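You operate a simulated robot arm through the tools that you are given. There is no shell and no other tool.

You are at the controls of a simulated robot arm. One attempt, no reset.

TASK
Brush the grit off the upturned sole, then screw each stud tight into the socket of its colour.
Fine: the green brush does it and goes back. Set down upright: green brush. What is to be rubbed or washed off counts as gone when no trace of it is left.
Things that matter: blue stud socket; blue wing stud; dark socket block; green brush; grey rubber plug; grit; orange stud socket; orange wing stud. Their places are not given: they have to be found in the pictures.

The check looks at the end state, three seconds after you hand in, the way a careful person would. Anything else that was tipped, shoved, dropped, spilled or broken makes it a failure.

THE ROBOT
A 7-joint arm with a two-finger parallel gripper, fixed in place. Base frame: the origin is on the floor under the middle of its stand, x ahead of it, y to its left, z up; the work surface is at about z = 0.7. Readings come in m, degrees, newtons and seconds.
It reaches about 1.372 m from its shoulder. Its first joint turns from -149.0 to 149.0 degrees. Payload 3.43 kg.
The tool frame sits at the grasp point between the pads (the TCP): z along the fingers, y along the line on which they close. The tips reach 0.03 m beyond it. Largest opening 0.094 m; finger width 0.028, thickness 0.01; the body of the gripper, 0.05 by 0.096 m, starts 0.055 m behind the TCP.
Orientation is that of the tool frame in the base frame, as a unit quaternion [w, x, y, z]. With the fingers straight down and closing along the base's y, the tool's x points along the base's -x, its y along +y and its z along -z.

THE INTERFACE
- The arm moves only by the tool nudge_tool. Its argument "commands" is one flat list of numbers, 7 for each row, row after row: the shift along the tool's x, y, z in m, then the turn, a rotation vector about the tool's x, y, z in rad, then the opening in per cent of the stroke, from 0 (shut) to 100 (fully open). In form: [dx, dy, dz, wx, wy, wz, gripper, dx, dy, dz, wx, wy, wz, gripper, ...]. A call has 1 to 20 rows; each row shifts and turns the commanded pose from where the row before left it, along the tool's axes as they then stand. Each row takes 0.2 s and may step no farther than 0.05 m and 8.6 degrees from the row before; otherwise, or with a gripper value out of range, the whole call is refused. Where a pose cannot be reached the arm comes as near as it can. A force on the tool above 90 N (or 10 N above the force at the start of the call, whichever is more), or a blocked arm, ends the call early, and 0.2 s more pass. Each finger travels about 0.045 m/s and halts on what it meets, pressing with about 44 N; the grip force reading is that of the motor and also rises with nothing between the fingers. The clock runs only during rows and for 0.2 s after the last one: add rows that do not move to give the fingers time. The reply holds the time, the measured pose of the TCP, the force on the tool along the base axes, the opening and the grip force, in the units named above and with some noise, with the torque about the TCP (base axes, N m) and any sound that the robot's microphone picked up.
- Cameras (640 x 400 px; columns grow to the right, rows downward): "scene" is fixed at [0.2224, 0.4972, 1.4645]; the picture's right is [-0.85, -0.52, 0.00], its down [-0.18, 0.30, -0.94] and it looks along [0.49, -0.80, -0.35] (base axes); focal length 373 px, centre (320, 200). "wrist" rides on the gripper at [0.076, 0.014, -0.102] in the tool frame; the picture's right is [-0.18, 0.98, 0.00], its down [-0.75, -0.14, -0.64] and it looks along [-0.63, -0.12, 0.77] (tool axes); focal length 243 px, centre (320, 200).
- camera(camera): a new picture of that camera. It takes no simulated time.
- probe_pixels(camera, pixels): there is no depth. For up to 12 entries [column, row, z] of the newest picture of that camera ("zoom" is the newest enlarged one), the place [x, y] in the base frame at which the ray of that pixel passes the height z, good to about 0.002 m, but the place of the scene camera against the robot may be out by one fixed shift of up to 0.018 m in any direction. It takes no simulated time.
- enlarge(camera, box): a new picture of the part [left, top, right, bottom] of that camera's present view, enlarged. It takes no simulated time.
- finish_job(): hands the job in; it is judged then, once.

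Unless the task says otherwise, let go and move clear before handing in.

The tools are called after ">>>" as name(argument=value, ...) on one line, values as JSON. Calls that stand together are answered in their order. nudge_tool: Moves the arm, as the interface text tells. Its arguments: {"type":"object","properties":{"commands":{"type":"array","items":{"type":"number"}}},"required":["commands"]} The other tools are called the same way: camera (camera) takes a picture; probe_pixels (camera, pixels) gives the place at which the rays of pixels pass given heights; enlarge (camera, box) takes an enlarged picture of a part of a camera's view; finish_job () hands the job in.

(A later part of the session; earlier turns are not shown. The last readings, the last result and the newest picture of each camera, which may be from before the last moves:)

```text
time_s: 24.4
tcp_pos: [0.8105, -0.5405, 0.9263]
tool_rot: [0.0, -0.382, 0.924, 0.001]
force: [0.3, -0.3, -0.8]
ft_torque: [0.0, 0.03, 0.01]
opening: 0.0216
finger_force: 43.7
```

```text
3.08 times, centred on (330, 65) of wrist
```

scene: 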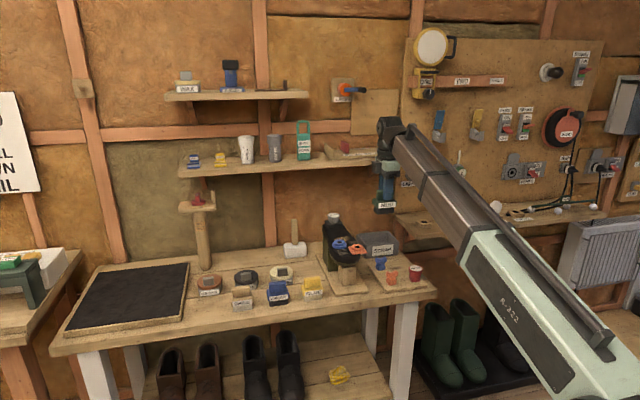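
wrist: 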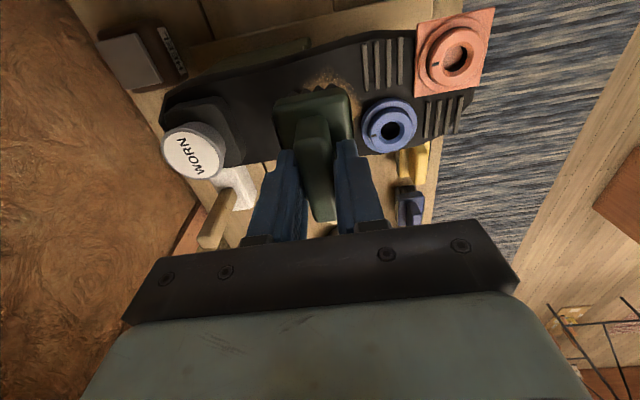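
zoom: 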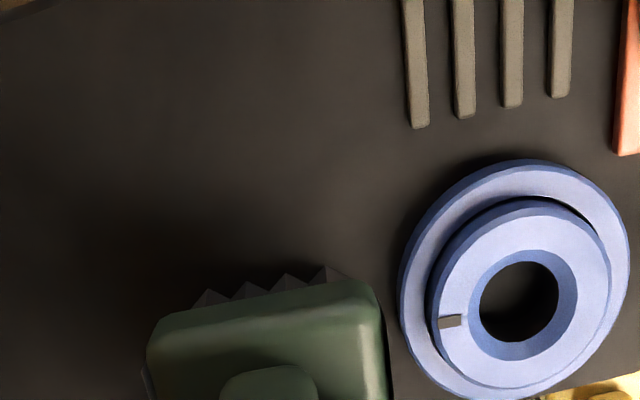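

The visible sole is clean now. I'll do a second pass, a bit closer to the flange and then a bit heelward, to leave no trace.

>>> nudge_tool(commands=[0.01, 0.0005, 0.0005, 0, 0, 0, 5, 0.01, 0.0005, 0.0005, 0, 0, 0, 5, 0.01, 0.0005, 0, 0, 0, 0, 5, 0.01, 0, 0, 0, 0, 0, 5, 0.01, 0, 0, 0, 0, 0, 5, 0.01, 0, 0, 0, 0, 0, 5, 0.006, 0.004, 0, 0, 0, 0, 5, 0, 0.004, 0, 0, 0, 0, 5, -0.005, 0, 0, 0, 0, 0, 5, 0.005, -0.004, 0, 0, 0, 0, 5, 0, -0.005, 0, 0, 0, 0, 5, 0, -0.007, 0, 0, 0, 0, 5, -0.01, 0, 0, 0, 0, 0, 5, -0.01, 0, 0, 0, 0, 0, 5, -0.01, 0, 0, 0, 0, 0, 5, -0.01, 0, 0, 0, 0, 0, 5, -0.01, 0, 0, 0, 0, 0, 5, -0.01, 0, 0, 0, 0, 0, 5, -0.01, 0, 0, 0, 0, 0, 5, 0, 0, 0, 0, 0, 0, 5])

>>> enlarge(camera="scene", box=[310, 200, 380, 260])

>>> enlarge(camera="wrist", box=[230, 0, 430, 130])

```text
time_s: 28.6
tcp_pos: [0.8174, -0.5421, 0.9245]
tool_rot: [0.0, -0.382, 0.924, 0.0]
force: [-0.1, 0.0, -1.5]
ft_torque: [0.0, -0.01, -0.02]
opening: 0.0219
finger_force: 44.6
```

```text
6.67 times, centred on (345, 230) of scene
```

zoom: 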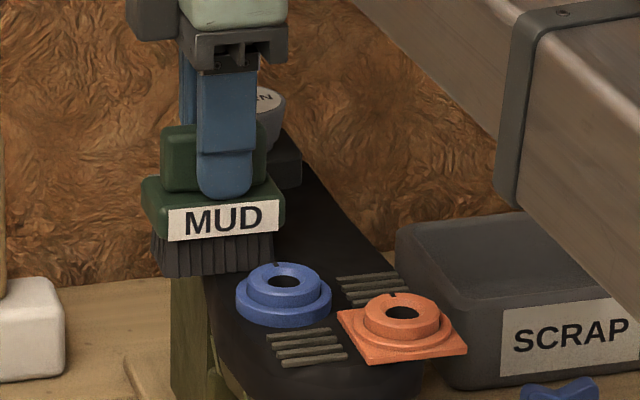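

```text
3.08 times, centred on (330, 65) of wrist
```

zoom: 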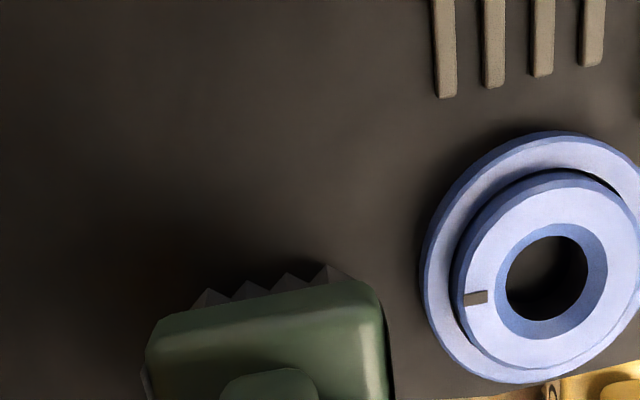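

Still clean around the brush. I'll lift and shift +u so that the whole sole shows in the wrist view.

>>> nudge_tool(commands=[0, 0, -0.03, 0, 0, 0, 5, -0.02, 0, -0.04, 0, 0, 0, 5, -0.03, 0, -0.03, 0, 0, 0, 5, -0.03, 0, -0.02, 0, 0, 0, 5, 0, 0, 0, 0, 0, 0, 5])

>>> camera(camera="wrist")

>>> enlarge(camera="wrist", box=[200, 0, 420, 110])

>>> enlarge(camera="scene", box=[315, 205, 375, 260])

```text
time_s: 29.8
tcp_pos: [0.8737, -0.4888, 1.0459]
tool_rot: [0.001, -0.382, 0.924, 0.001]
force: [0.0, 0.2, -1.5]
ft_torque: [0.03, -0.04, -0.01]
opening: 0.0217
finger_force: 44.6
```

```text
taken
```

wrist: 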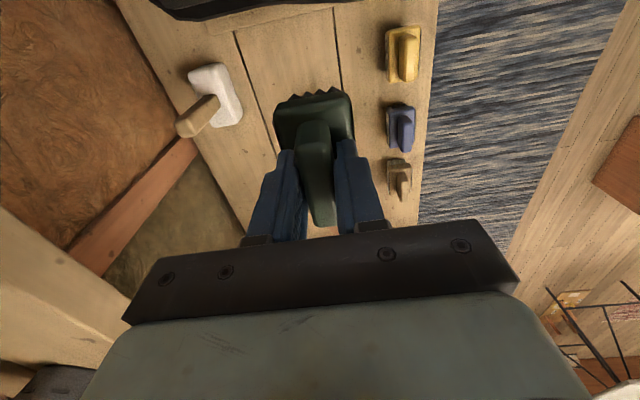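

```text
2.91 times, centred on (310, 55) of wrist
```

zoom: 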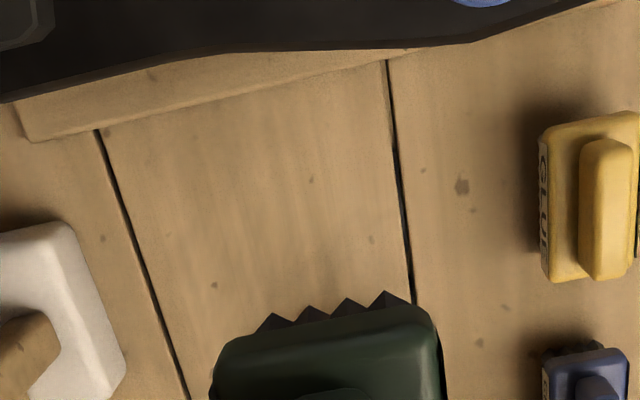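

```text
7.27 times, centred on (345, 232) of scene
```

zoom: 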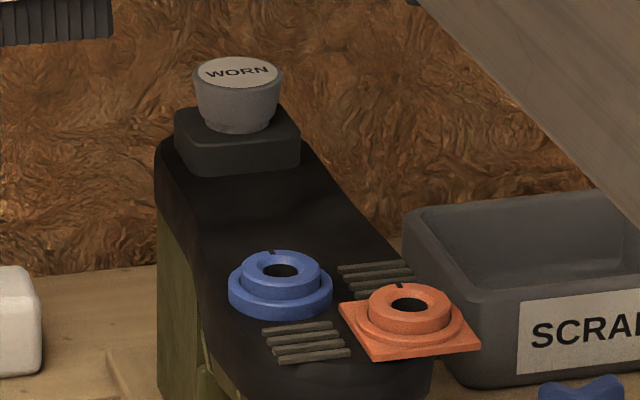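

The scene view shows no grit left. I'll move back -u about 0.13 m for a close overhead wrist view to be sure.

>>> nudge_tool(commands=[0.04, 0, 0, 0, 0, 0, 5, 0.045, 0, 0, 0, 0, 0, 5, 0.045, 0, 0, 0, 0, 0, 5, 0, 0, 0, 0, 0, 0, 5])

>>> camera(camera="wrist")

>>> enlarge(camera="wrist", box=[200, 0, 420, 120])

```text
time_s: 30.8
tcp_pos: [0.7822, -0.5798, 1.0442]
tool_rot: [0.001, -0.382, 0.924, 0.001]
force: [0.1, -0.6, -1.0]
ft_torque: [-0.02, 0.02, -0.03]
opening: 0.0219
finger_force: 44.1
```

```text
taken
```

wrist: 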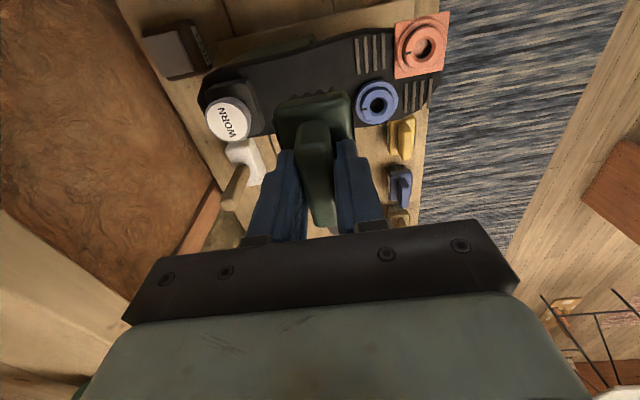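

```text
2.91 times, centred on (310, 60) of wrist
```

zoom: 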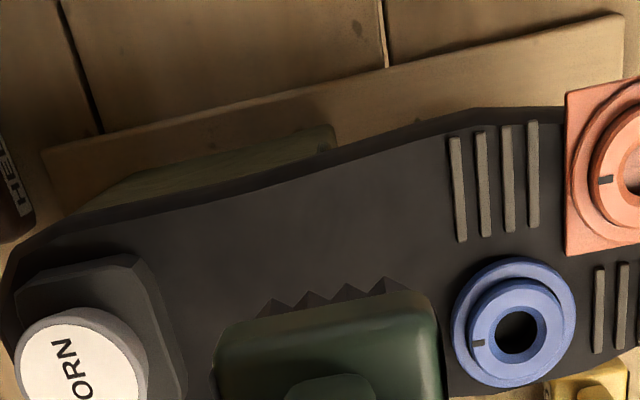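

The -u half is clean. I'll shift +u by 0.05 to expose the part now hidden behind the brush.

>>> nudge_tool(commands=[-0.025, 0, 0, 0, 0, 0, 5, -0.03, 0, 0, 0, 0, 0, 5, 0, 0, 0, 0, 0, 0, 5])

>>> enlarge(camera="wrist", box=[220, 0, 420, 100])

```text
time_s: 31.6
tcp_pos: [0.8216, -0.5397, 1.0444]
tool_rot: [0.0, -0.382, 0.924, 0.001]
force: [-0.7, -0.3, -1.8]
ft_torque: [0.01, 0.04, -0.01]
opening: 0.0215
finger_force: 44.1
```

```text
3.20 times, centred on (320, 50) of wrist
```

zoom: 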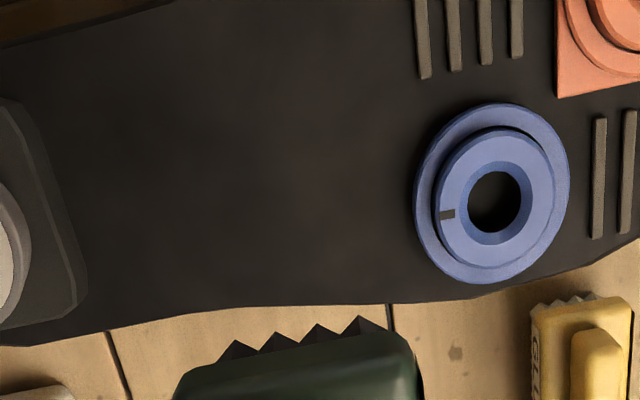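

The sole looks clean; one closer enlargement to rule out faint residue.

>>> enlarge(camera="wrist", box=[270, 10, 370, 100])

>>> probe_pixels(camera="wrist", pixels=[[320, 50, 0.85]])

```text
4.44 times, centred on (320, 55) of wrist
```

zoom: 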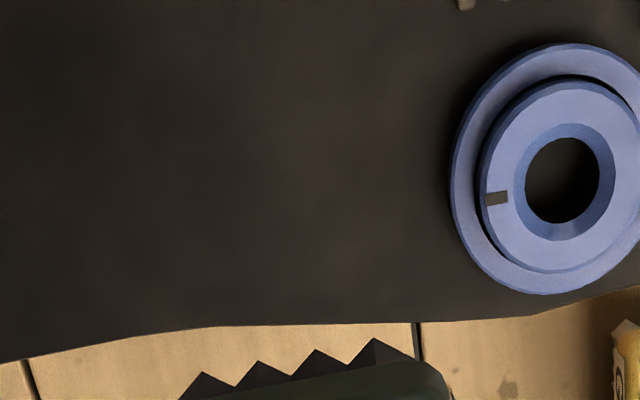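

```text
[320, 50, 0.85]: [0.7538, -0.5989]
```

No grit remains anywhere on the sole. I'll carry the brush back to its home spot (TCP ≈(1.039,-0.150)) at height before setting it down.

>>> nudge_tool(commands=[-0.04308, 0.01221, 0, 0, 0, 0, 5, -0.04308, 0.01221, 0, 0, 0, 0, 5, -0.04308, 0.01221, 0, 0, 0, 0, 5, -0.04308, 0.01221, 0, 0, 0, 0, 5, -0.04308, 0.01221, 0, 0, 0, 0, 5, -0.04308, 0.01221, 0, 0, 0, 0, 5, -0.04308, 0.01221, 0, 0, 0, 0, 5, -0.04308, 0.01221, 0, 0, 0, 0, 5, -0.04308, 0.01221, 0, 0, 0, 0, 5, -0.04308, 0.01221, 0, 0, 0, 0, 5, 0, 0, 0, 0, 0, 0, 5, 0, 0, 0, 0, 0, 0, 5])

>>> camera(camera="wrist")

>>> camera(camera="scene")

```text
time_s: 34.2
tcp_pos: [1.0374, -0.1506, 1.0437]
tool_rot: [0.0, -0.382, 0.924, 0.0]
force: [-0.3, -0.5, -1.1]
ft_torque: [0.02, 0.0, 0.0]
opening: 0.022
finger_force: 43.9
```

```text
taken
```

wrist: 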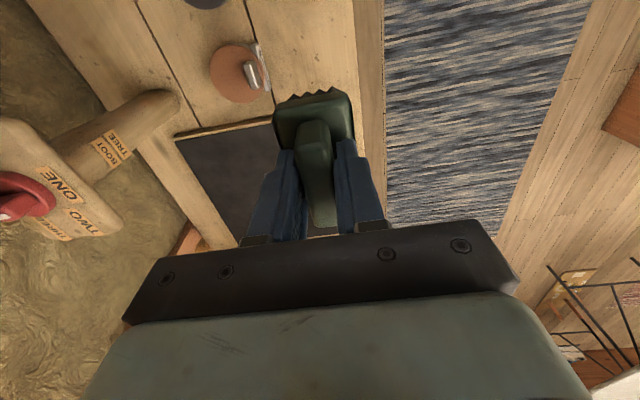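

```text
taken
```

scene: 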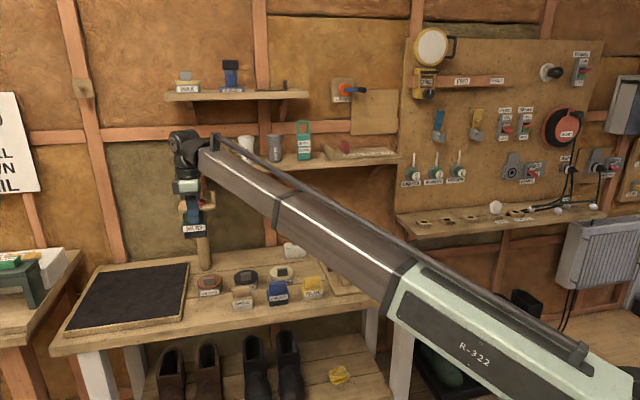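

The pose is within ~1 mm of home and the brush sits the same in the fingers. I'll descend to just above the bench.

>>> nudge_tool(commands=[0, 0, 0.045, 0, 0, 0, 5, 0, 0, 0.045, 0, 0, 0, 5, 0, 0, 0.045, 0, 0, 0, 5, 0, 0, 0.045, 0, 0, 0, 5, 0, 0, 0.04, 0, 0, 0, 5, 0, 0, 0.025, 0, 0, 0, 5, 0, 0, 0.01, 0, 0, 0, 5, 0, 0, 0, 0, 0, 0, 5])

>>> enlarge(camera="scene", box=[160, 220, 260, 320])

```text
time_s: 36.0
tcp_pos: [1.0407, -0.1496, 0.789]
tool_rot: [0.001, -0.382, 0.924, 0.0]
force: [0.0, 0.2, -1.1]
ft_torque: [0.03, -0.01, -0.01]
opening: 0.0218
finger_force: 44.3
```

```text
4.00 times, centred on (210, 270) of scene
```

zoom: 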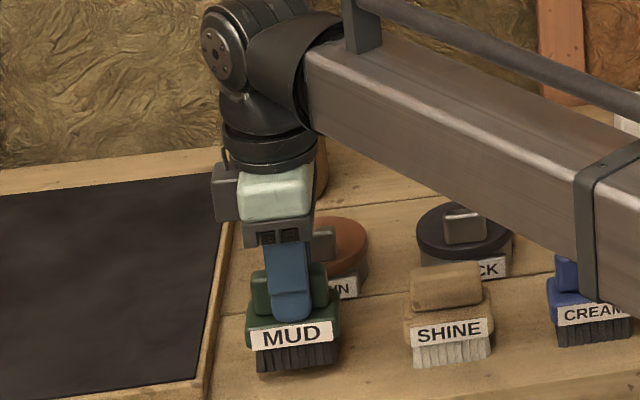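

The brush is ~12 mm above the bench and appears 3–4 mm to the +u side. I'll correct dx by about 3 mm and lower further.

>>> nudge_tool(commands=[0.003, 0, 0.006, 0, 0, 0, 5, 0, 0, 0, 0, 0, 0, 5, 0, 0, 0, 0, 0, 0, 5])

>>> enlarge(camera="scene", box=[160, 220, 260, 320])

```text
time_s: 36.8
tcp_pos: [1.0371, -0.152, 0.7836]
tool_rot: [-0.001, -0.382, 0.924, 0.0]
force: [0.3, -0.7, -1.8]
ft_torque: [0.02, 0.02, -0.01]
opening: 0.022
finger_force: 44.1
```

```text
4.00 times, centred on (210, 270) of scene
```

zoom: 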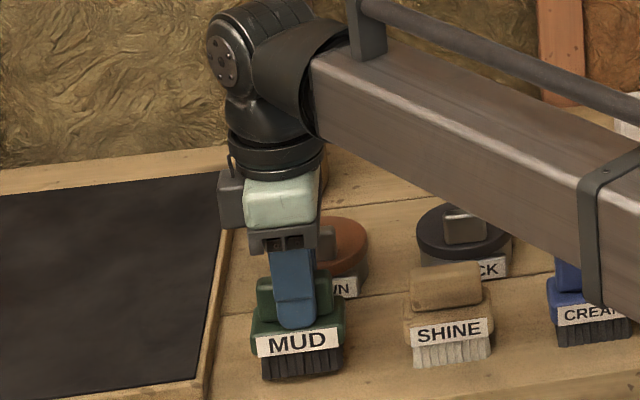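

Alignment now matches the original (label at x≈297). I'll lower in small steps until contact.

>>> nudge_tool(commands=[0, 0, 0.004, 0, 0, 0, 5, 0, 0, 0, 0, 0, 0, 5])

>>> nudge_tool(commands=[0, 0, 0.002, 0, 0, 0, 5, 0, 0, 0, 0, 0, 0, 5])

```text
time_s: 37.4
tcp_pos: [1.0377, -0.1503, 0.7792]
tool_rot: [0.001, -0.382, 0.924, 0.001]
force: [-0.8, 0.5, -1.2]
ft_torque: [-0.01, 0.01, 0.04]
opening: 0.0218
finger_force: 43.7
```

```text
time_s: 38.0
tcp_pos: [1.0383, -0.1499, 0.7775]
tool_rot: [-0.001, -0.382, 0.924, 0.0]
force: [0.2, -1.3, -2.1]
ft_torque: [-0.01, -0.03, 0.01]
opening: 0.022
finger_force: 43.6
```

>>> nudge_tool(commands=[0, 0, 0.001, 0, 0, 0, 5, 0, 0, 0, 0, 0, 0, 5])

>>> enlarge(camera="scene", box=[160, 220, 260, 320])

```text
time_s: 38.6
tcp_pos: [1.038, -0.1503, 0.7753]
tool_rot: [0.0, -0.382, 0.924, -0.001]
force: [0.5, 0.4, -2.1]
ft_torque: [-0.01, 0.0, 0.02]
opening: 0.0215
finger_force: 43.7
```

```text
4.00 times, centred on (210, 270) of scene
```

zoom: 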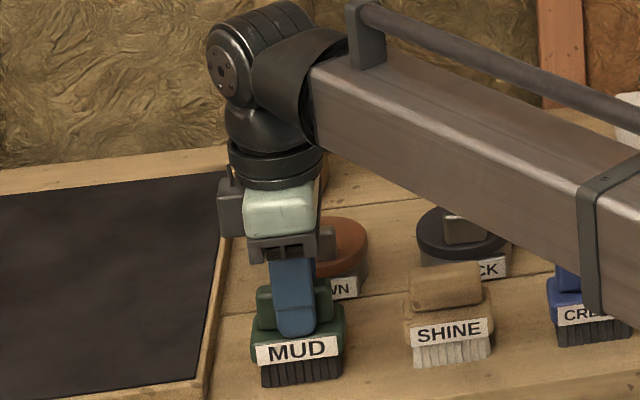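

No contact yet; label at y≈350 versus 353 at home, so about 2 mm remains. I'll step down 1 mm at a time.

>>> nudge_tool(commands=[0, 0, 0.001, 0, 0, 0, 5, 0, 0, 0, 0, 0, 0, 5])

>>> nudge_tool(commands=[0, 0, 0.001, 0, 0, 0, 5, 0, 0, 0, 0, 0, 0, 5])

```text
time_s: 39.2
tcp_pos: [1.0385, -0.1504, 0.7738]
tool_rot: [0.0, -0.382, 0.924, -0.001]
force: [0.6, 0.5, -2.1]
ft_torque: [-0.02, 0.01, -0.01]
opening: 0.0216
finger_force: 44.5
```

```text
time_s: 39.8
tcp_pos: [1.039, -0.1501, 0.7731]
tool_rot: [0.0, -0.382, 0.924, 0.0]
force: [-0.6, -0.8, -1.3]
ft_torque: [0.0, 0.0, 0.0]
opening: 0.022
finger_force: 44.2
```

>>> nudge_tool(commands=[0, 0, 0.001, 0, 0, 0, 5, 0, 0, 0, 0, 0, 0, 5])

>>> enlarge(camera="scene", box=[180, 270, 230, 330])

>>> camera(camera="wrist")

```text
time_s: 40.4
tcp_pos: [1.0387, -0.1494, 0.7728]
tool_rot: [0.0, -0.382, 0.924, 0.0]
force: [-0.3, -0.4, -0.3]
ft_torque: [0.01, -0.02, -0.02]
opening: 0.0219
finger_force: 43.5
```

```text
6.67 times, centred on (205, 300) of scene
```

zoom: 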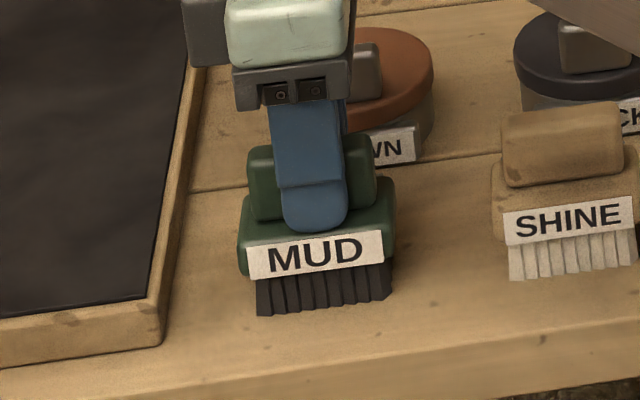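

```text
taken
```

wrist: 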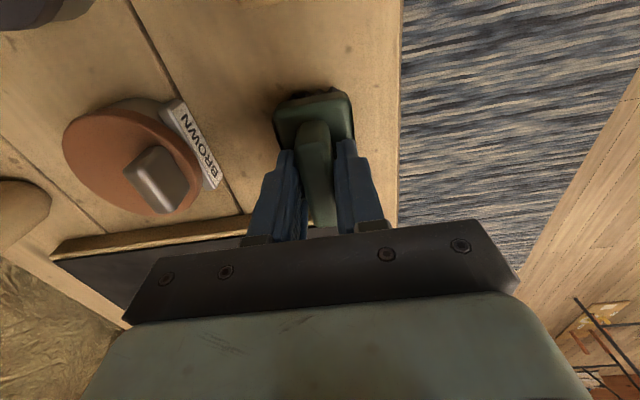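

The brush position now matches the original picture exactly, and its weight is off the tool (force ≈0). I'll release and rise clear.

>>> nudge_tool(commands=[0, 0, 0, 0, 0, 0, 25, 0, 0, 0, 0, 0, 0, 35, 0, 0, 0, 0, 0, 0, 45, 0, 0, 0, 0, 0, 0, 45, 0, 0, -0.02, 0, 0, 0, 45, 0, 0, -0.04, 0, 0, 0, 45, 0, 0, -0.045, 0, 0, 0, 45, 0, 0, -0.045, 0, 0, 0, 45, 0, 0, 0, 0, 0, 0, 45])

>>> camera(camera="wrist")

>>> enlarge(camera="scene", box=[180, 270, 230, 330])

```text
time_s: 42.4
tcp_pos: [1.038, -0.1508, 0.926]
tool_rot: [0.0, -0.382, 0.924, 0.0]
force: [-0.4, -0.1, -0.3]
ft_torque: [-0.04, 0.04, 0.02]
opening: 0.0425
finger_force: 0.0
```

```text
taken
```

wrist: 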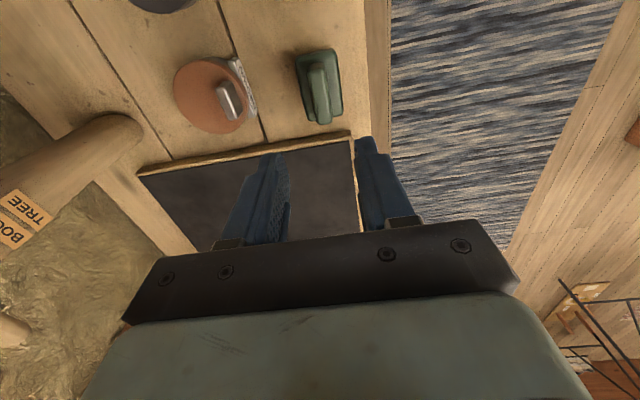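

```text
6.67 times, centred on (205, 300) of scene
```

zoom: 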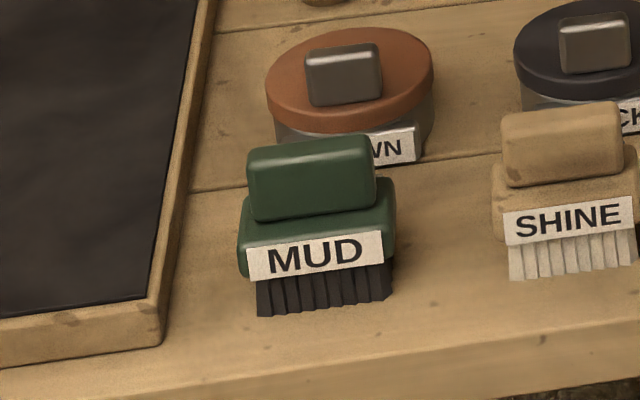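

The brush is back home, upright, looking identical to the start. Next I'll travel to the far (-u) side of the stud board to look at the studs closely.

>>> nudge_tool(commands=[0, 0, -0.04, 0, 0, 0, 60, 0, 0, -0.04, 0, 0, 0, 60, 0, 0, -0.04, 0, 0, 0, 60, 0.0465, -0.0046, 0, 0, 0, 0, 60, 0.0465, -0.0046, 0, 0, 0, 0, 60, 0.0465, -0.0046, 0, 0, 0, 0, 60, 0.0465, -0.0046, 0, 0, 0, 0, 60, 0.0465, -0.0046, 0, 0, 0, 0, 60, 0.0465, -0.0046, 0, 0, 0, 0, 60, 0.0465, -0.0046, 0, 0, 0, 0, 60, 0.0465, -0.0046, 0, 0, 0, 0, 60, 0.0465, -0.0046, 0, 0, 0, 0, 60, 0.0465, -0.0046, 0, 0, 0, 0, 60, 0.0465, -0.0046, 0, 0, 0, 0, 60, 0.0465, -0.0046, 0, 0, 0, 0, 60, 0.0465, -0.0046, 0, 0, 0, 0, 60, 0.0465, -0.0046, 0, 0, 0, 0, 60, 0.0465, -0.0046, 0, 0, 0, 0, 60, 0.0465, -0.0046, 0, 0, 0, 0, 60, 0, 0, 0, 0, 0, 0, 60])

>>> camera(camera="wrist")

>>> camera(camera="scene")

```text
time_s: 46.6
tcp_pos: [0.5654, -0.7293, 1.0413]
tool_rot: [0.0, -0.382, 0.924, 0.001]
force: [-0.2, -0.4, 0.4]
ft_torque: [0.02, 0.0, -0.01]
opening: 0.0562
finger_force: 0.0
```

```text
taken
```

wrist: 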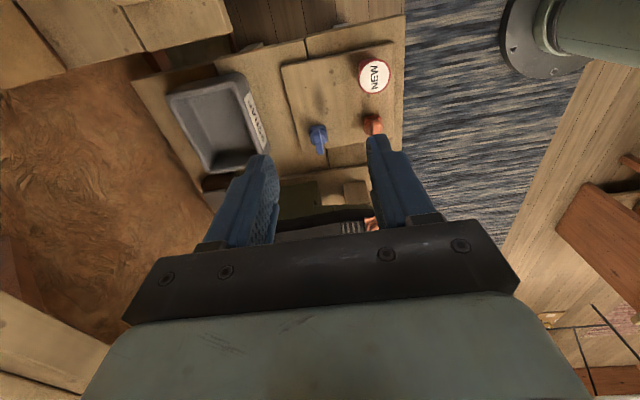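

```text
taken
```

scene: 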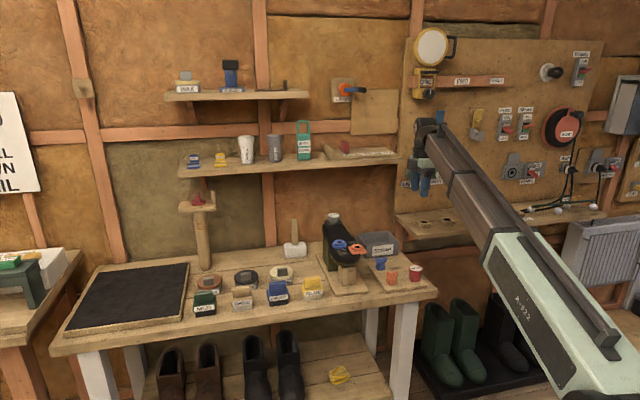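

The blue stud is at wrist (318,138) and orange at (373,123). I'll enlarge and probe.

>>> enlarge(camera="wrist", box=[290, 100, 400, 170])

>>> probe_pixels(camera="wrist", pixels=[[318, 138, 0.72], [318, 138, 0.75], [318, 138, 0.77], [373, 123, 0.72], [373, 123, 0.75], [373, 123, 0.77]])

```text
5.71 times, centred on (345, 135) of wrist
```

zoom: 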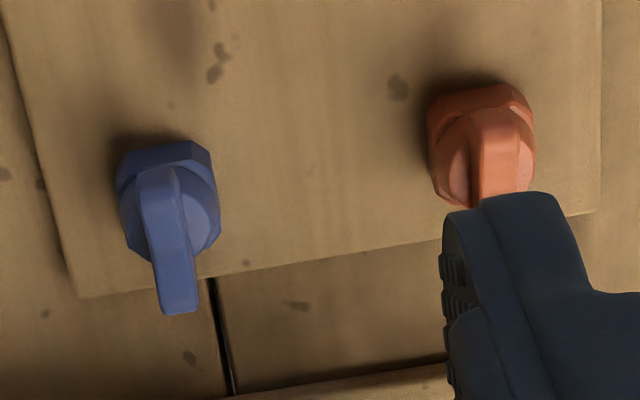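

```text
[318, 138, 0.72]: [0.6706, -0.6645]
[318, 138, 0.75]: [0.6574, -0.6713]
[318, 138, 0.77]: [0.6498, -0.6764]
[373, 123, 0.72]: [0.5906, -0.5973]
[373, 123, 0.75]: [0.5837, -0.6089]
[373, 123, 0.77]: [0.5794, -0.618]
```

The wings look aligned roughly along the bench axis u. I'll go lower and closer to the blue stud for a precise view.

>>> nudge_tool(commands=[-0.01, -0.01, 0.04, 0, 0, 0, 60, -0.01, -0.01, 0.04, 0, 0, 0, 60, -0.01, -0.01, 0.045, 0, 0, 0, 60, 0, 0, 0.045, 0, 0, 0, 60, 0, 0, 0, 0, 0, 0, 60])

>>> camera(camera="wrist")

>>> enlarge(camera="wrist", box=[260, 90, 420, 220])

```text
time_s: 47.8
tcp_pos: [0.6063, -0.7256, 0.8723]
tool_rot: [0.0, -0.382, 0.924, 0.0]
force: [-0.4, 0.4, -0.5]
ft_torque: [-0.02, -0.03, -0.01]
opening: 0.0564
finger_force: 0.1
```

```text
taken
```

wrist: 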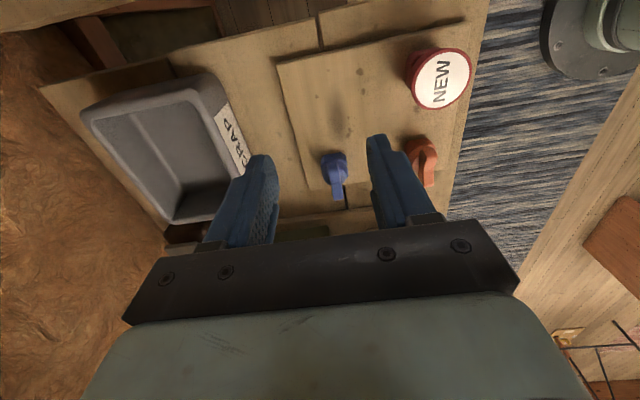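

```text
3.08 times, centred on (340, 155) of wrist
```

zoom: 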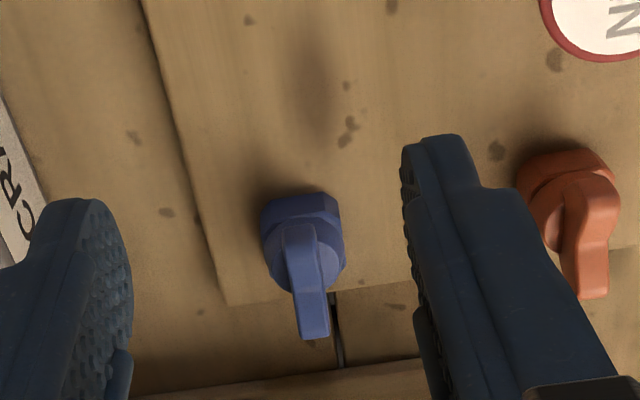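

Hand-triangulation gives the blue wing ends at (u −0.023…0.020, v 0.9405), top z≈0.755, so its centre is about (0.664,-0.666) with the wing along u. I'll check the scrap bin's edge for finger clearance and then move above the stud.

>>> probe_pixels(camera="wrist", pixels=[[247, 165, 0.7], [247, 165, 0.75], [240, 120, 0.76], [310, 190, 0.71], [336, 175, 0.755], [338, 199, 0.756], [426, 185, 0.755], [427, 160, 0.755], [430, 78, 0.77]])

>>> nudge_tool(commands=[-0.04, 0, 0, 0, 0, 0, 45, -0.043, 0.001, 0, 0, 0, 0, 45, 0, 0, 0.02, 0, 0, 0, 45, 0, 0, 0, 0, 0, 0, 45, 0, 0, 0, 0, 0, 0, 45])

>>> camera(camera="wrist")

>>> enlarge(camera="scene", box=[340, 210, 430, 290])

```text
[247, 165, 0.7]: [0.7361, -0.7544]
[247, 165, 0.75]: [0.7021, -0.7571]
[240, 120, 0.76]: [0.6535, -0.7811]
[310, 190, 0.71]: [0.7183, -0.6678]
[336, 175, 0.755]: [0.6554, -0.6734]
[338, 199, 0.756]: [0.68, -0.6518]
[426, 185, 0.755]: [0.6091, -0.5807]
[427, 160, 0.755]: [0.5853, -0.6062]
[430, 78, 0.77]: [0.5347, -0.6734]
```

```text
time_s: 49.0
tcp_pos: [0.6623, -0.6711, 0.8526]
tool_rot: [0.0, -0.382, 0.924, 0.0]
force: [-0.1, -0.2, 0.8]
ft_torque: [0.0, 0.0, 0.07]
opening: 0.0423
finger_force: 0.1
```

```text
taken
```

wrist: 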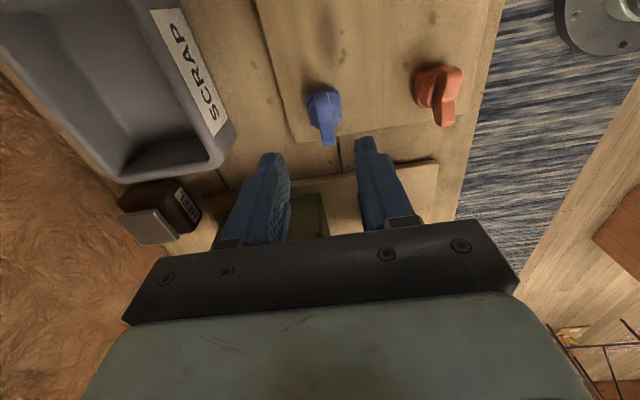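

```text
5.00 times, centred on (385, 250) of scene
```

zoom: 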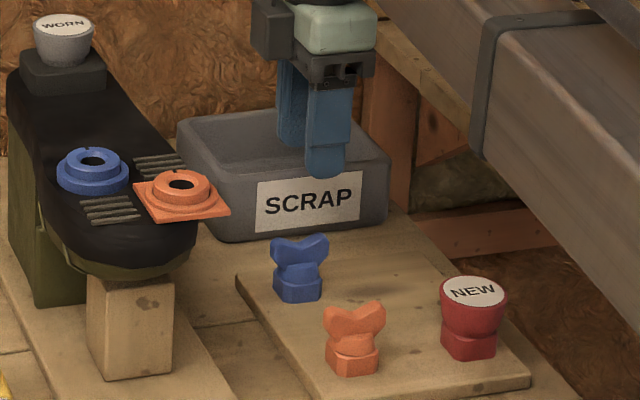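

The TCP is near the blue stud; I'll enlarge the view to refine the wing centre before descending.

>>> enlarge(camera="wrist", box=[280, 70, 380, 160])

```text
4.44 times, centred on (330, 115) of wrist
```

zoom: 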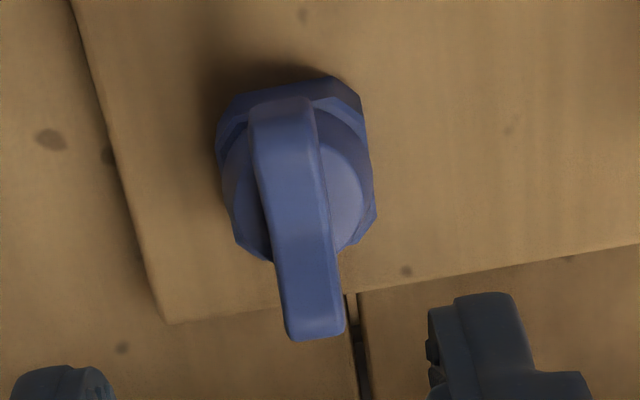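

>>> probe_pixels(camera="zoom", pixels=[[252, 145, 0.755], [316, 138, 0.755], [290, 340, 0.755], [344, 328, 0.755], [218, 150, 0.73], [375, 215, 0.73], [335, 76, 0.73], [265, 262, 0.73], [298, 240, 0.75]])

```text
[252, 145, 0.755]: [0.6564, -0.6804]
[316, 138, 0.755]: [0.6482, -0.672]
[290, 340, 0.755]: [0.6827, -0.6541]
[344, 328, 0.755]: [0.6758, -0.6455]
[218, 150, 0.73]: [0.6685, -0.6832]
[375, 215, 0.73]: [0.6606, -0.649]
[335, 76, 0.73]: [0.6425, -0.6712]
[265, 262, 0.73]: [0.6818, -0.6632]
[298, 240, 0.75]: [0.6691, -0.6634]
```

Wing centre refines to about (0.665,-0.665), aligned along u within 1°. I'll shift by 6 mm and descend to z≈0.775 first.

>>> nudge_tool(commands=[-0.006, 0.0025, 0.02, 0, 0, 0, 40, 0, 0, 0.03, 0, 0, 0, 40, 0, 0, 0.025, 0, 0, 0, 40, 0, 0, 0, 0, 0, 0, 40, 0, 0, 0, 0, 0, 0, 40])

>>> camera(camera="wrist")

>>> enlarge(camera="wrist", box=[260, 100, 390, 220])

>>> enlarge(camera="scene", box=[350, 230, 410, 290])

```text
time_s: 50.2
tcp_pos: [0.6668, -0.6641, 0.7802]
tool_rot: [0.001, -0.382, 0.924, 0.0]
force: [-0.3, 0.0, 0.6]
ft_torque: [-0.03, 0.01, 0.0]
opening: 0.0374
finger_force: 0.1
```

```text
taken
```

wrist: 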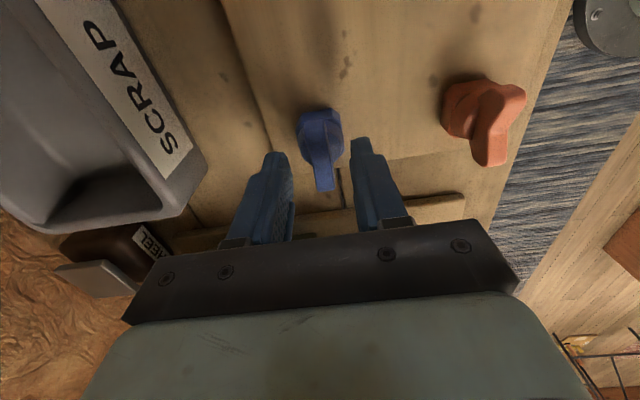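

```text
3.33 times, centred on (325, 160) of wrist
```

zoom: 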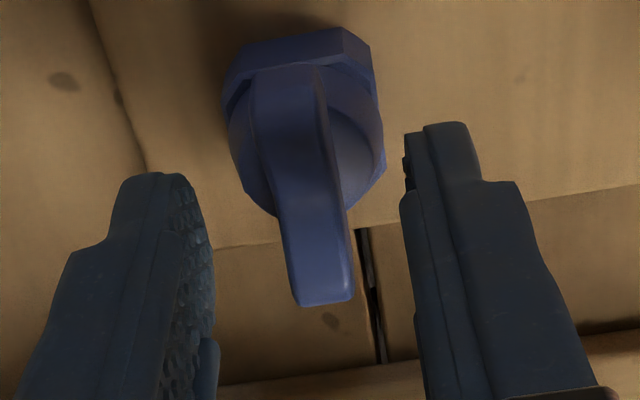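

```text
6.67 times, centred on (380, 260) of scene
```

zoom: 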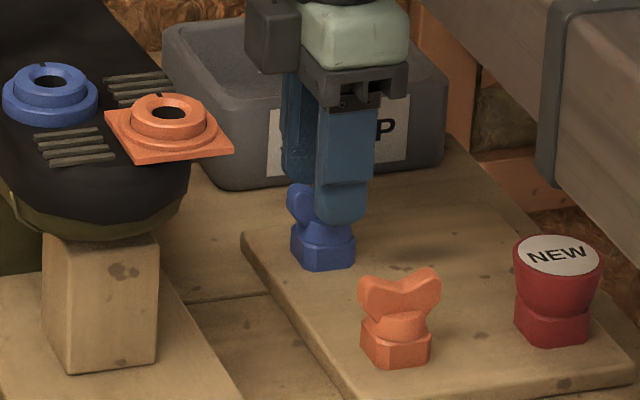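

The wrist view shows the wing centred between the fingers (tip axis at zoom (303,197), wing centre ≈(303,192)). I'll descend 14 mm and close on the wing.

>>> nudge_tool(commands=[0, 0, 0.008, 0, 0, 0, 40, 0, 0, 0.006, 0, 0, 0, 40, 0, 0, 0, 0, 0, 0, 40])

>>> nudge_tool(commands=[0, 0, 0, 0, 0, 0, 30, 0, 0, 0, 0, 0, 0, 20, 0, 0, 0, 0, 0, 0, 10, 0, 0, 0, 0, 0, 0, 3, 0, 0, 0, 0, 0, 0, 3])

>>> enlarge(camera="wrist", box=[260, 100, 390, 220])

>>> enlarge(camera="scene", box=[350, 230, 410, 290])

```text
time_s: 51.0
tcp_pos: [0.6664, -0.6634, 0.7661]
tool_rot: [0.0, -0.382, 0.924, 0.0]
force: [0.0, 0.3, 0.0]
ft_torque: [-0.03, 0.0, -0.02]
opening: 0.0377
finger_force: 0.0
```

```text
time_s: 52.2
tcp_pos: [0.6655, -0.6627, 0.7668]
tool_rot: [0.001, -0.382, 0.924, 0.0]
force: [0.1, -0.6, -0.6]
ft_torque: [-0.03, -0.02, -0.01]
opening: 0.0236
finger_force: 44.1
```

```text
3.33 times, centred on (325, 160) of wrist
```

zoom: 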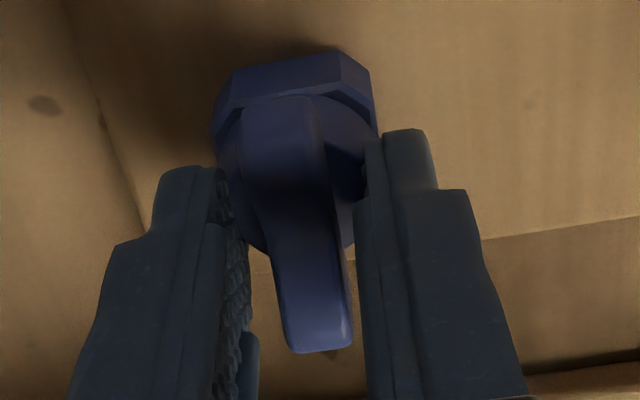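

```text
6.67 times, centred on (380, 260) of scene
```

zoom: 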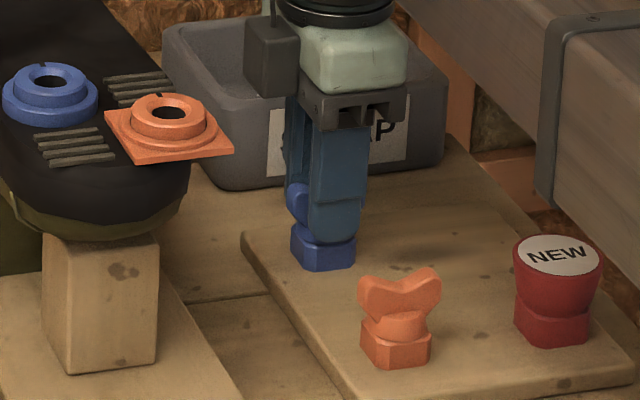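

The fingers stopped at 23.6 mm — they are pinching the round neck, not the wing (~12 mm). I'll open, raise 8 mm and close again on the wing proper.

>>> nudge_tool(commands=[0, 0, 0, 0, 0, 0, 35, 0, 0, 0, 0, 0, 0, 40, 0, 0, -0.007, 0, 0, 0, 40, 0, 0, 0, 0, 0, 0, 30, 0, 0, 0, 0, 0, 0, 20, 0, 0, 0, 0, 0, 0, 10, 0, 0, 0, 0, 0, 0, 2, 0, 0, 0, 0, 0, 0, 2, 0, 0, 0, 0, 0, 0, 2])

>>> enlarge(camera="wrist", box=[260, 100, 390, 220])

>>> enlarge(camera="scene", box=[350, 230, 410, 290])

```text
time_s: 54.2
tcp_pos: [0.6652, -0.6633, 0.7729]
tool_rot: [0.0, -0.382, 0.924, 0.0]
force: [0.2, -0.9, 0.5]
ft_torque: [0.0, 0.01, -0.03]
opening: 0.01
finger_force: 43.9
```

```text
3.33 times, centred on (325, 160) of wrist
```

zoom: 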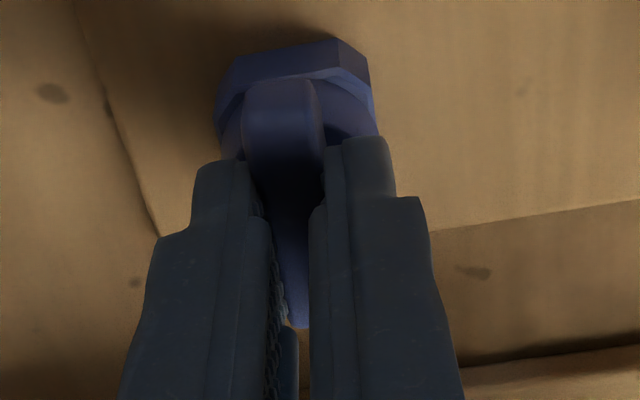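

```text
6.67 times, centred on (380, 260) of scene
```

zoom: 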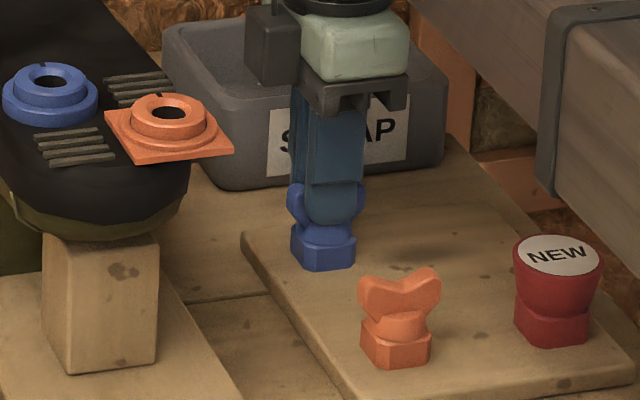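

Now the opening is 10 mm with 44 N: the wing is gripped. I'll lift slightly and look at what comes up.

>>> nudge_tool(commands=[0, 0, -0.01, 0, 0, 0, 2, 0, 0, -0.02, 0, 0, 0, 2, 0, 0, -0.03, 0, 0, 0, 2, 0, 0, -0.03, 0, 0, 0, 2, 0, 0, 0, 0, 0, 0, 2])

>>> enlarge(camera="scene", box=[350, 210, 420, 290])

>>> camera(camera="wrist")

```text
time_s: 55.4
tcp_pos: [0.6657, -0.662, 0.8582]
tool_rot: [0.0, -0.382, 0.924, 0.0]
force: [1.0, -0.1, 0.4]
ft_torque: [0.0, -0.03, 0.0]
opening: 0.0103
finger_force: 44.0
```

```text
5.00 times, centred on (385, 250) of scene
```

zoom: 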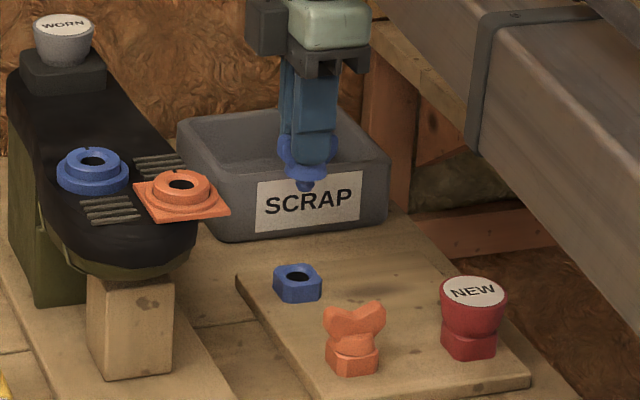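

```text
taken
```

wrist: 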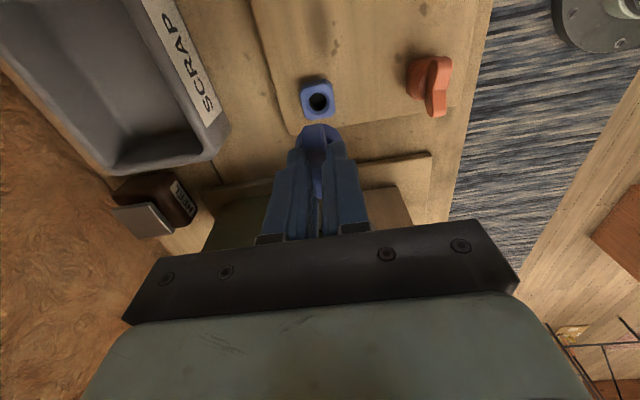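

The stud came out of its blue holder block, which stays put; it has a short shank below its collar. I'll zoom in for its shape.

>>> enlarge(camera="scene", box=[365, 225, 405, 255])

>>> enlarge(camera="wrist", box=[280, 60, 360, 200])

>>> probe_pixels(camera="wrist", pixels=[[318, 102, 0.73], [318, 102, 0.735], [434, 95, 0.755], [429, 61, 0.755], [436, 112, 0.755]])

```text
13.33 times, centred on (385, 240) of scene
```

zoom: 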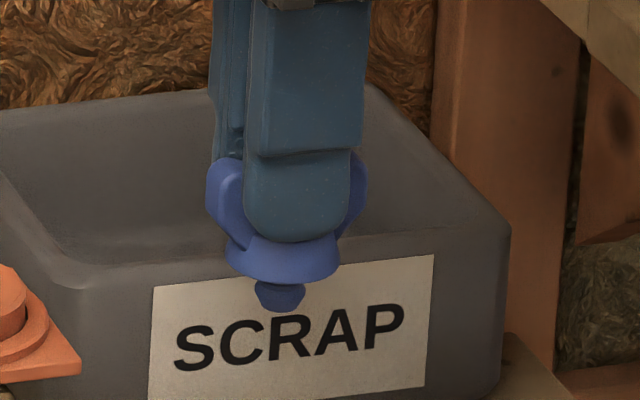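

```text
2.86 times, centred on (320, 130) of wrist
```

zoom: 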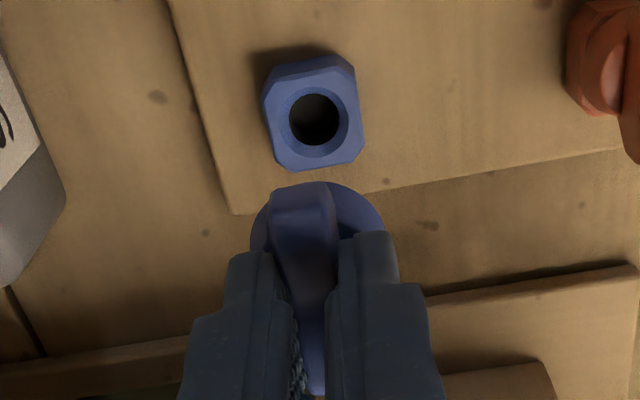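

```text
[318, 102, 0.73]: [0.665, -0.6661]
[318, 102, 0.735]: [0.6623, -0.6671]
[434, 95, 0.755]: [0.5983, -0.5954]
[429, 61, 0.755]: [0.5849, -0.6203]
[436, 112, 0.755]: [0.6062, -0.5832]
```

The stud has a ~12 mm shank below its collar, and the socket hole is ~17 mm. I'll carry it at height over to the blue socket and compare positions from both cameras.

>>> nudge_tool(commands=[0, 0, -0.04, 0, 0, 0, 2, 0, 0, -0.04, 0, 0, 0, 2, 0, 0, -0.04, 0, 0, 0, 2, -0.043, 0.009, 0, 0, 0, 0, 2, -0.043, 0.009, 0, 0, 0, 0, 2, -0.043, 0.009, 0, 0, 0, 0, 2, -0.043, 0.01, 0, 0, 0, 0, 2, 0, 0, 0, 0, 0, 0, 2, 0, 0, 0, 0, 0, 0, 2])

>>> camera(camera="wrist")

>>> enlarge(camera="scene", box=[310, 190, 390, 260])

>>> enlarge(camera="wrist", box=[260, 60, 440, 200])

```text
time_s: 57.4
tcp_pos: [0.7627, -0.5135, 0.9838]
tool_rot: [0.0, -0.383, 0.924, 0.0]
force: [-0.4, 0.8, 0.1]
ft_torque: [0.03, 0.01, 0.0]
opening: 0.0101
finger_force: 43.7
```

```text
taken
```

wrist: 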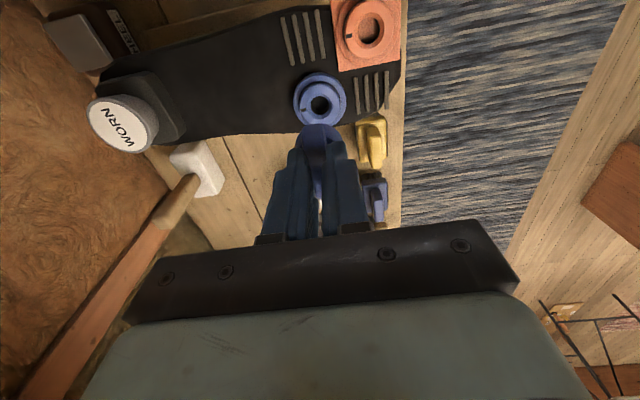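

```text
5.71 times, centred on (350, 225) of scene
```

zoom: 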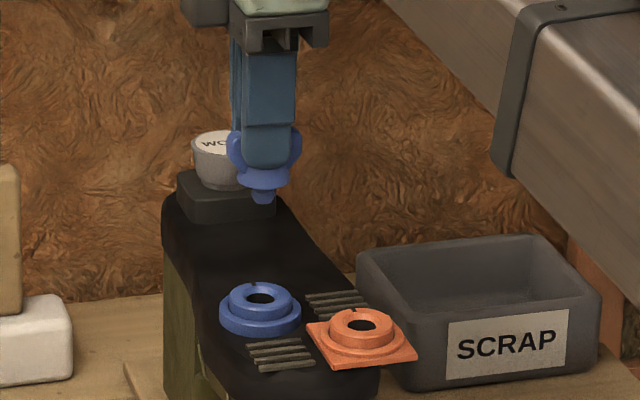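

```text
2.86 times, centred on (350, 130) of wrist
```

zoom: 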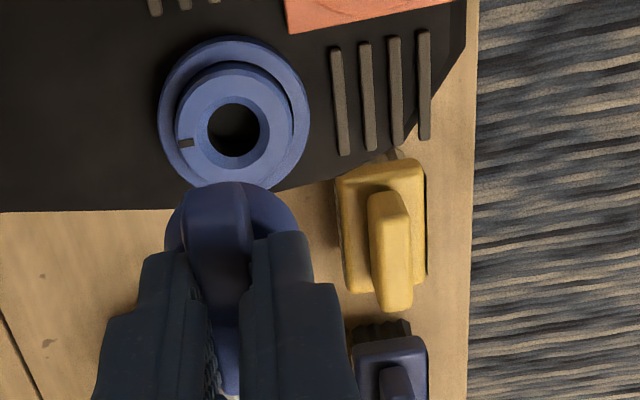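

In the scene the shank (262,200) lines up with the blue hole (261,298), and in the wrist the hole is on the tool axis column (320). Before inserting, I'll test how far the wrist can unwind counter-clockwise to get the most clockwise turning range.

>>> nudge_tool(commands=[0, 0, 0, 0, 0, -0.1427, 2, 0, 0, 0, 0, 0, -0.1427, 2, 0, 0, 0, 0, 0, -0.1427, 2, 0, 0, 0, 0, 0, -0.1427, 2, 0, 0, 0, 0, 0, -0.1427, 2, 0, 0, 0, 0, 0, -0.1427, 2, 0, 0, 0, 0, 0, -0.1427, 2, 0, 0, 0, 0, 0, -0.1427, 2, 0, 0, 0, 0, 0, -0.1427, 2, 0, 0, 0, 0, 0, -0.1427, 2, 0, 0, 0, 0, 0, -0.1427, 2, 0, 0, 0, 0, 0, 0, 2, 0, 0, 0, 0, 0, 0, 2])

>>> camera(camera="wrist")

>>> camera(camera="scene")

>>> enlarge(camera="scene", box=[310, 190, 390, 260])

```text
time_s: 60.2
tcp_pos: [0.7619, -0.5155, 0.9819]
tool_rot: [-0.001, 0.924, -0.384, -0.001]
force: [0.5, -0.3, -0.6]
ft_torque: [0.0, -0.03, -0.04]
opening: 0.0102
finger_force: 44.4
```

```text
taken
```

wrist: 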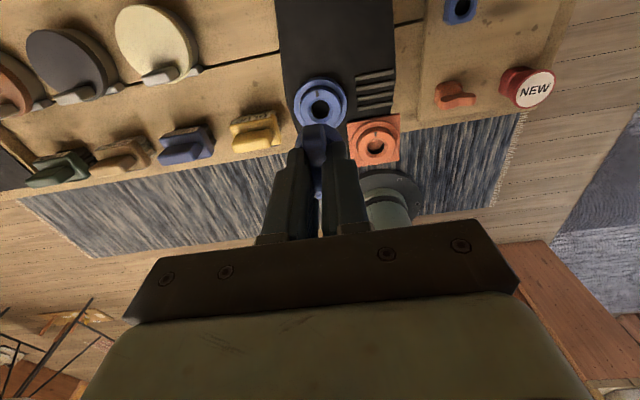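

```text
taken
```

scene: 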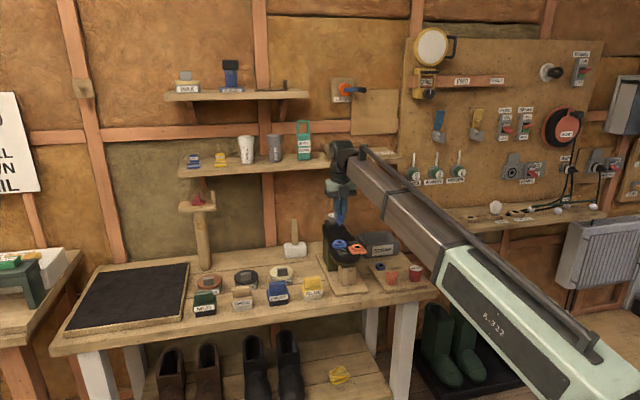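

```text
5.71 times, centred on (350, 225) of scene
```

zoom: 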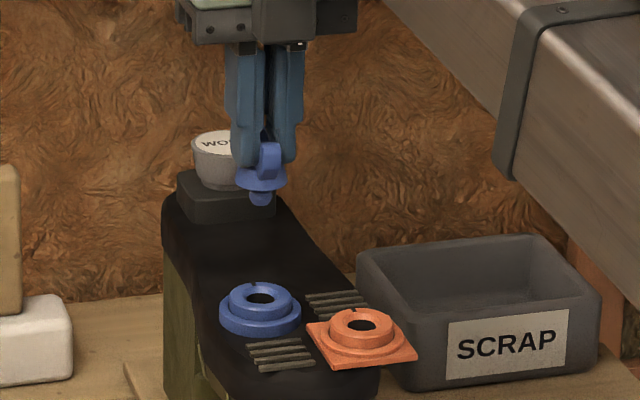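

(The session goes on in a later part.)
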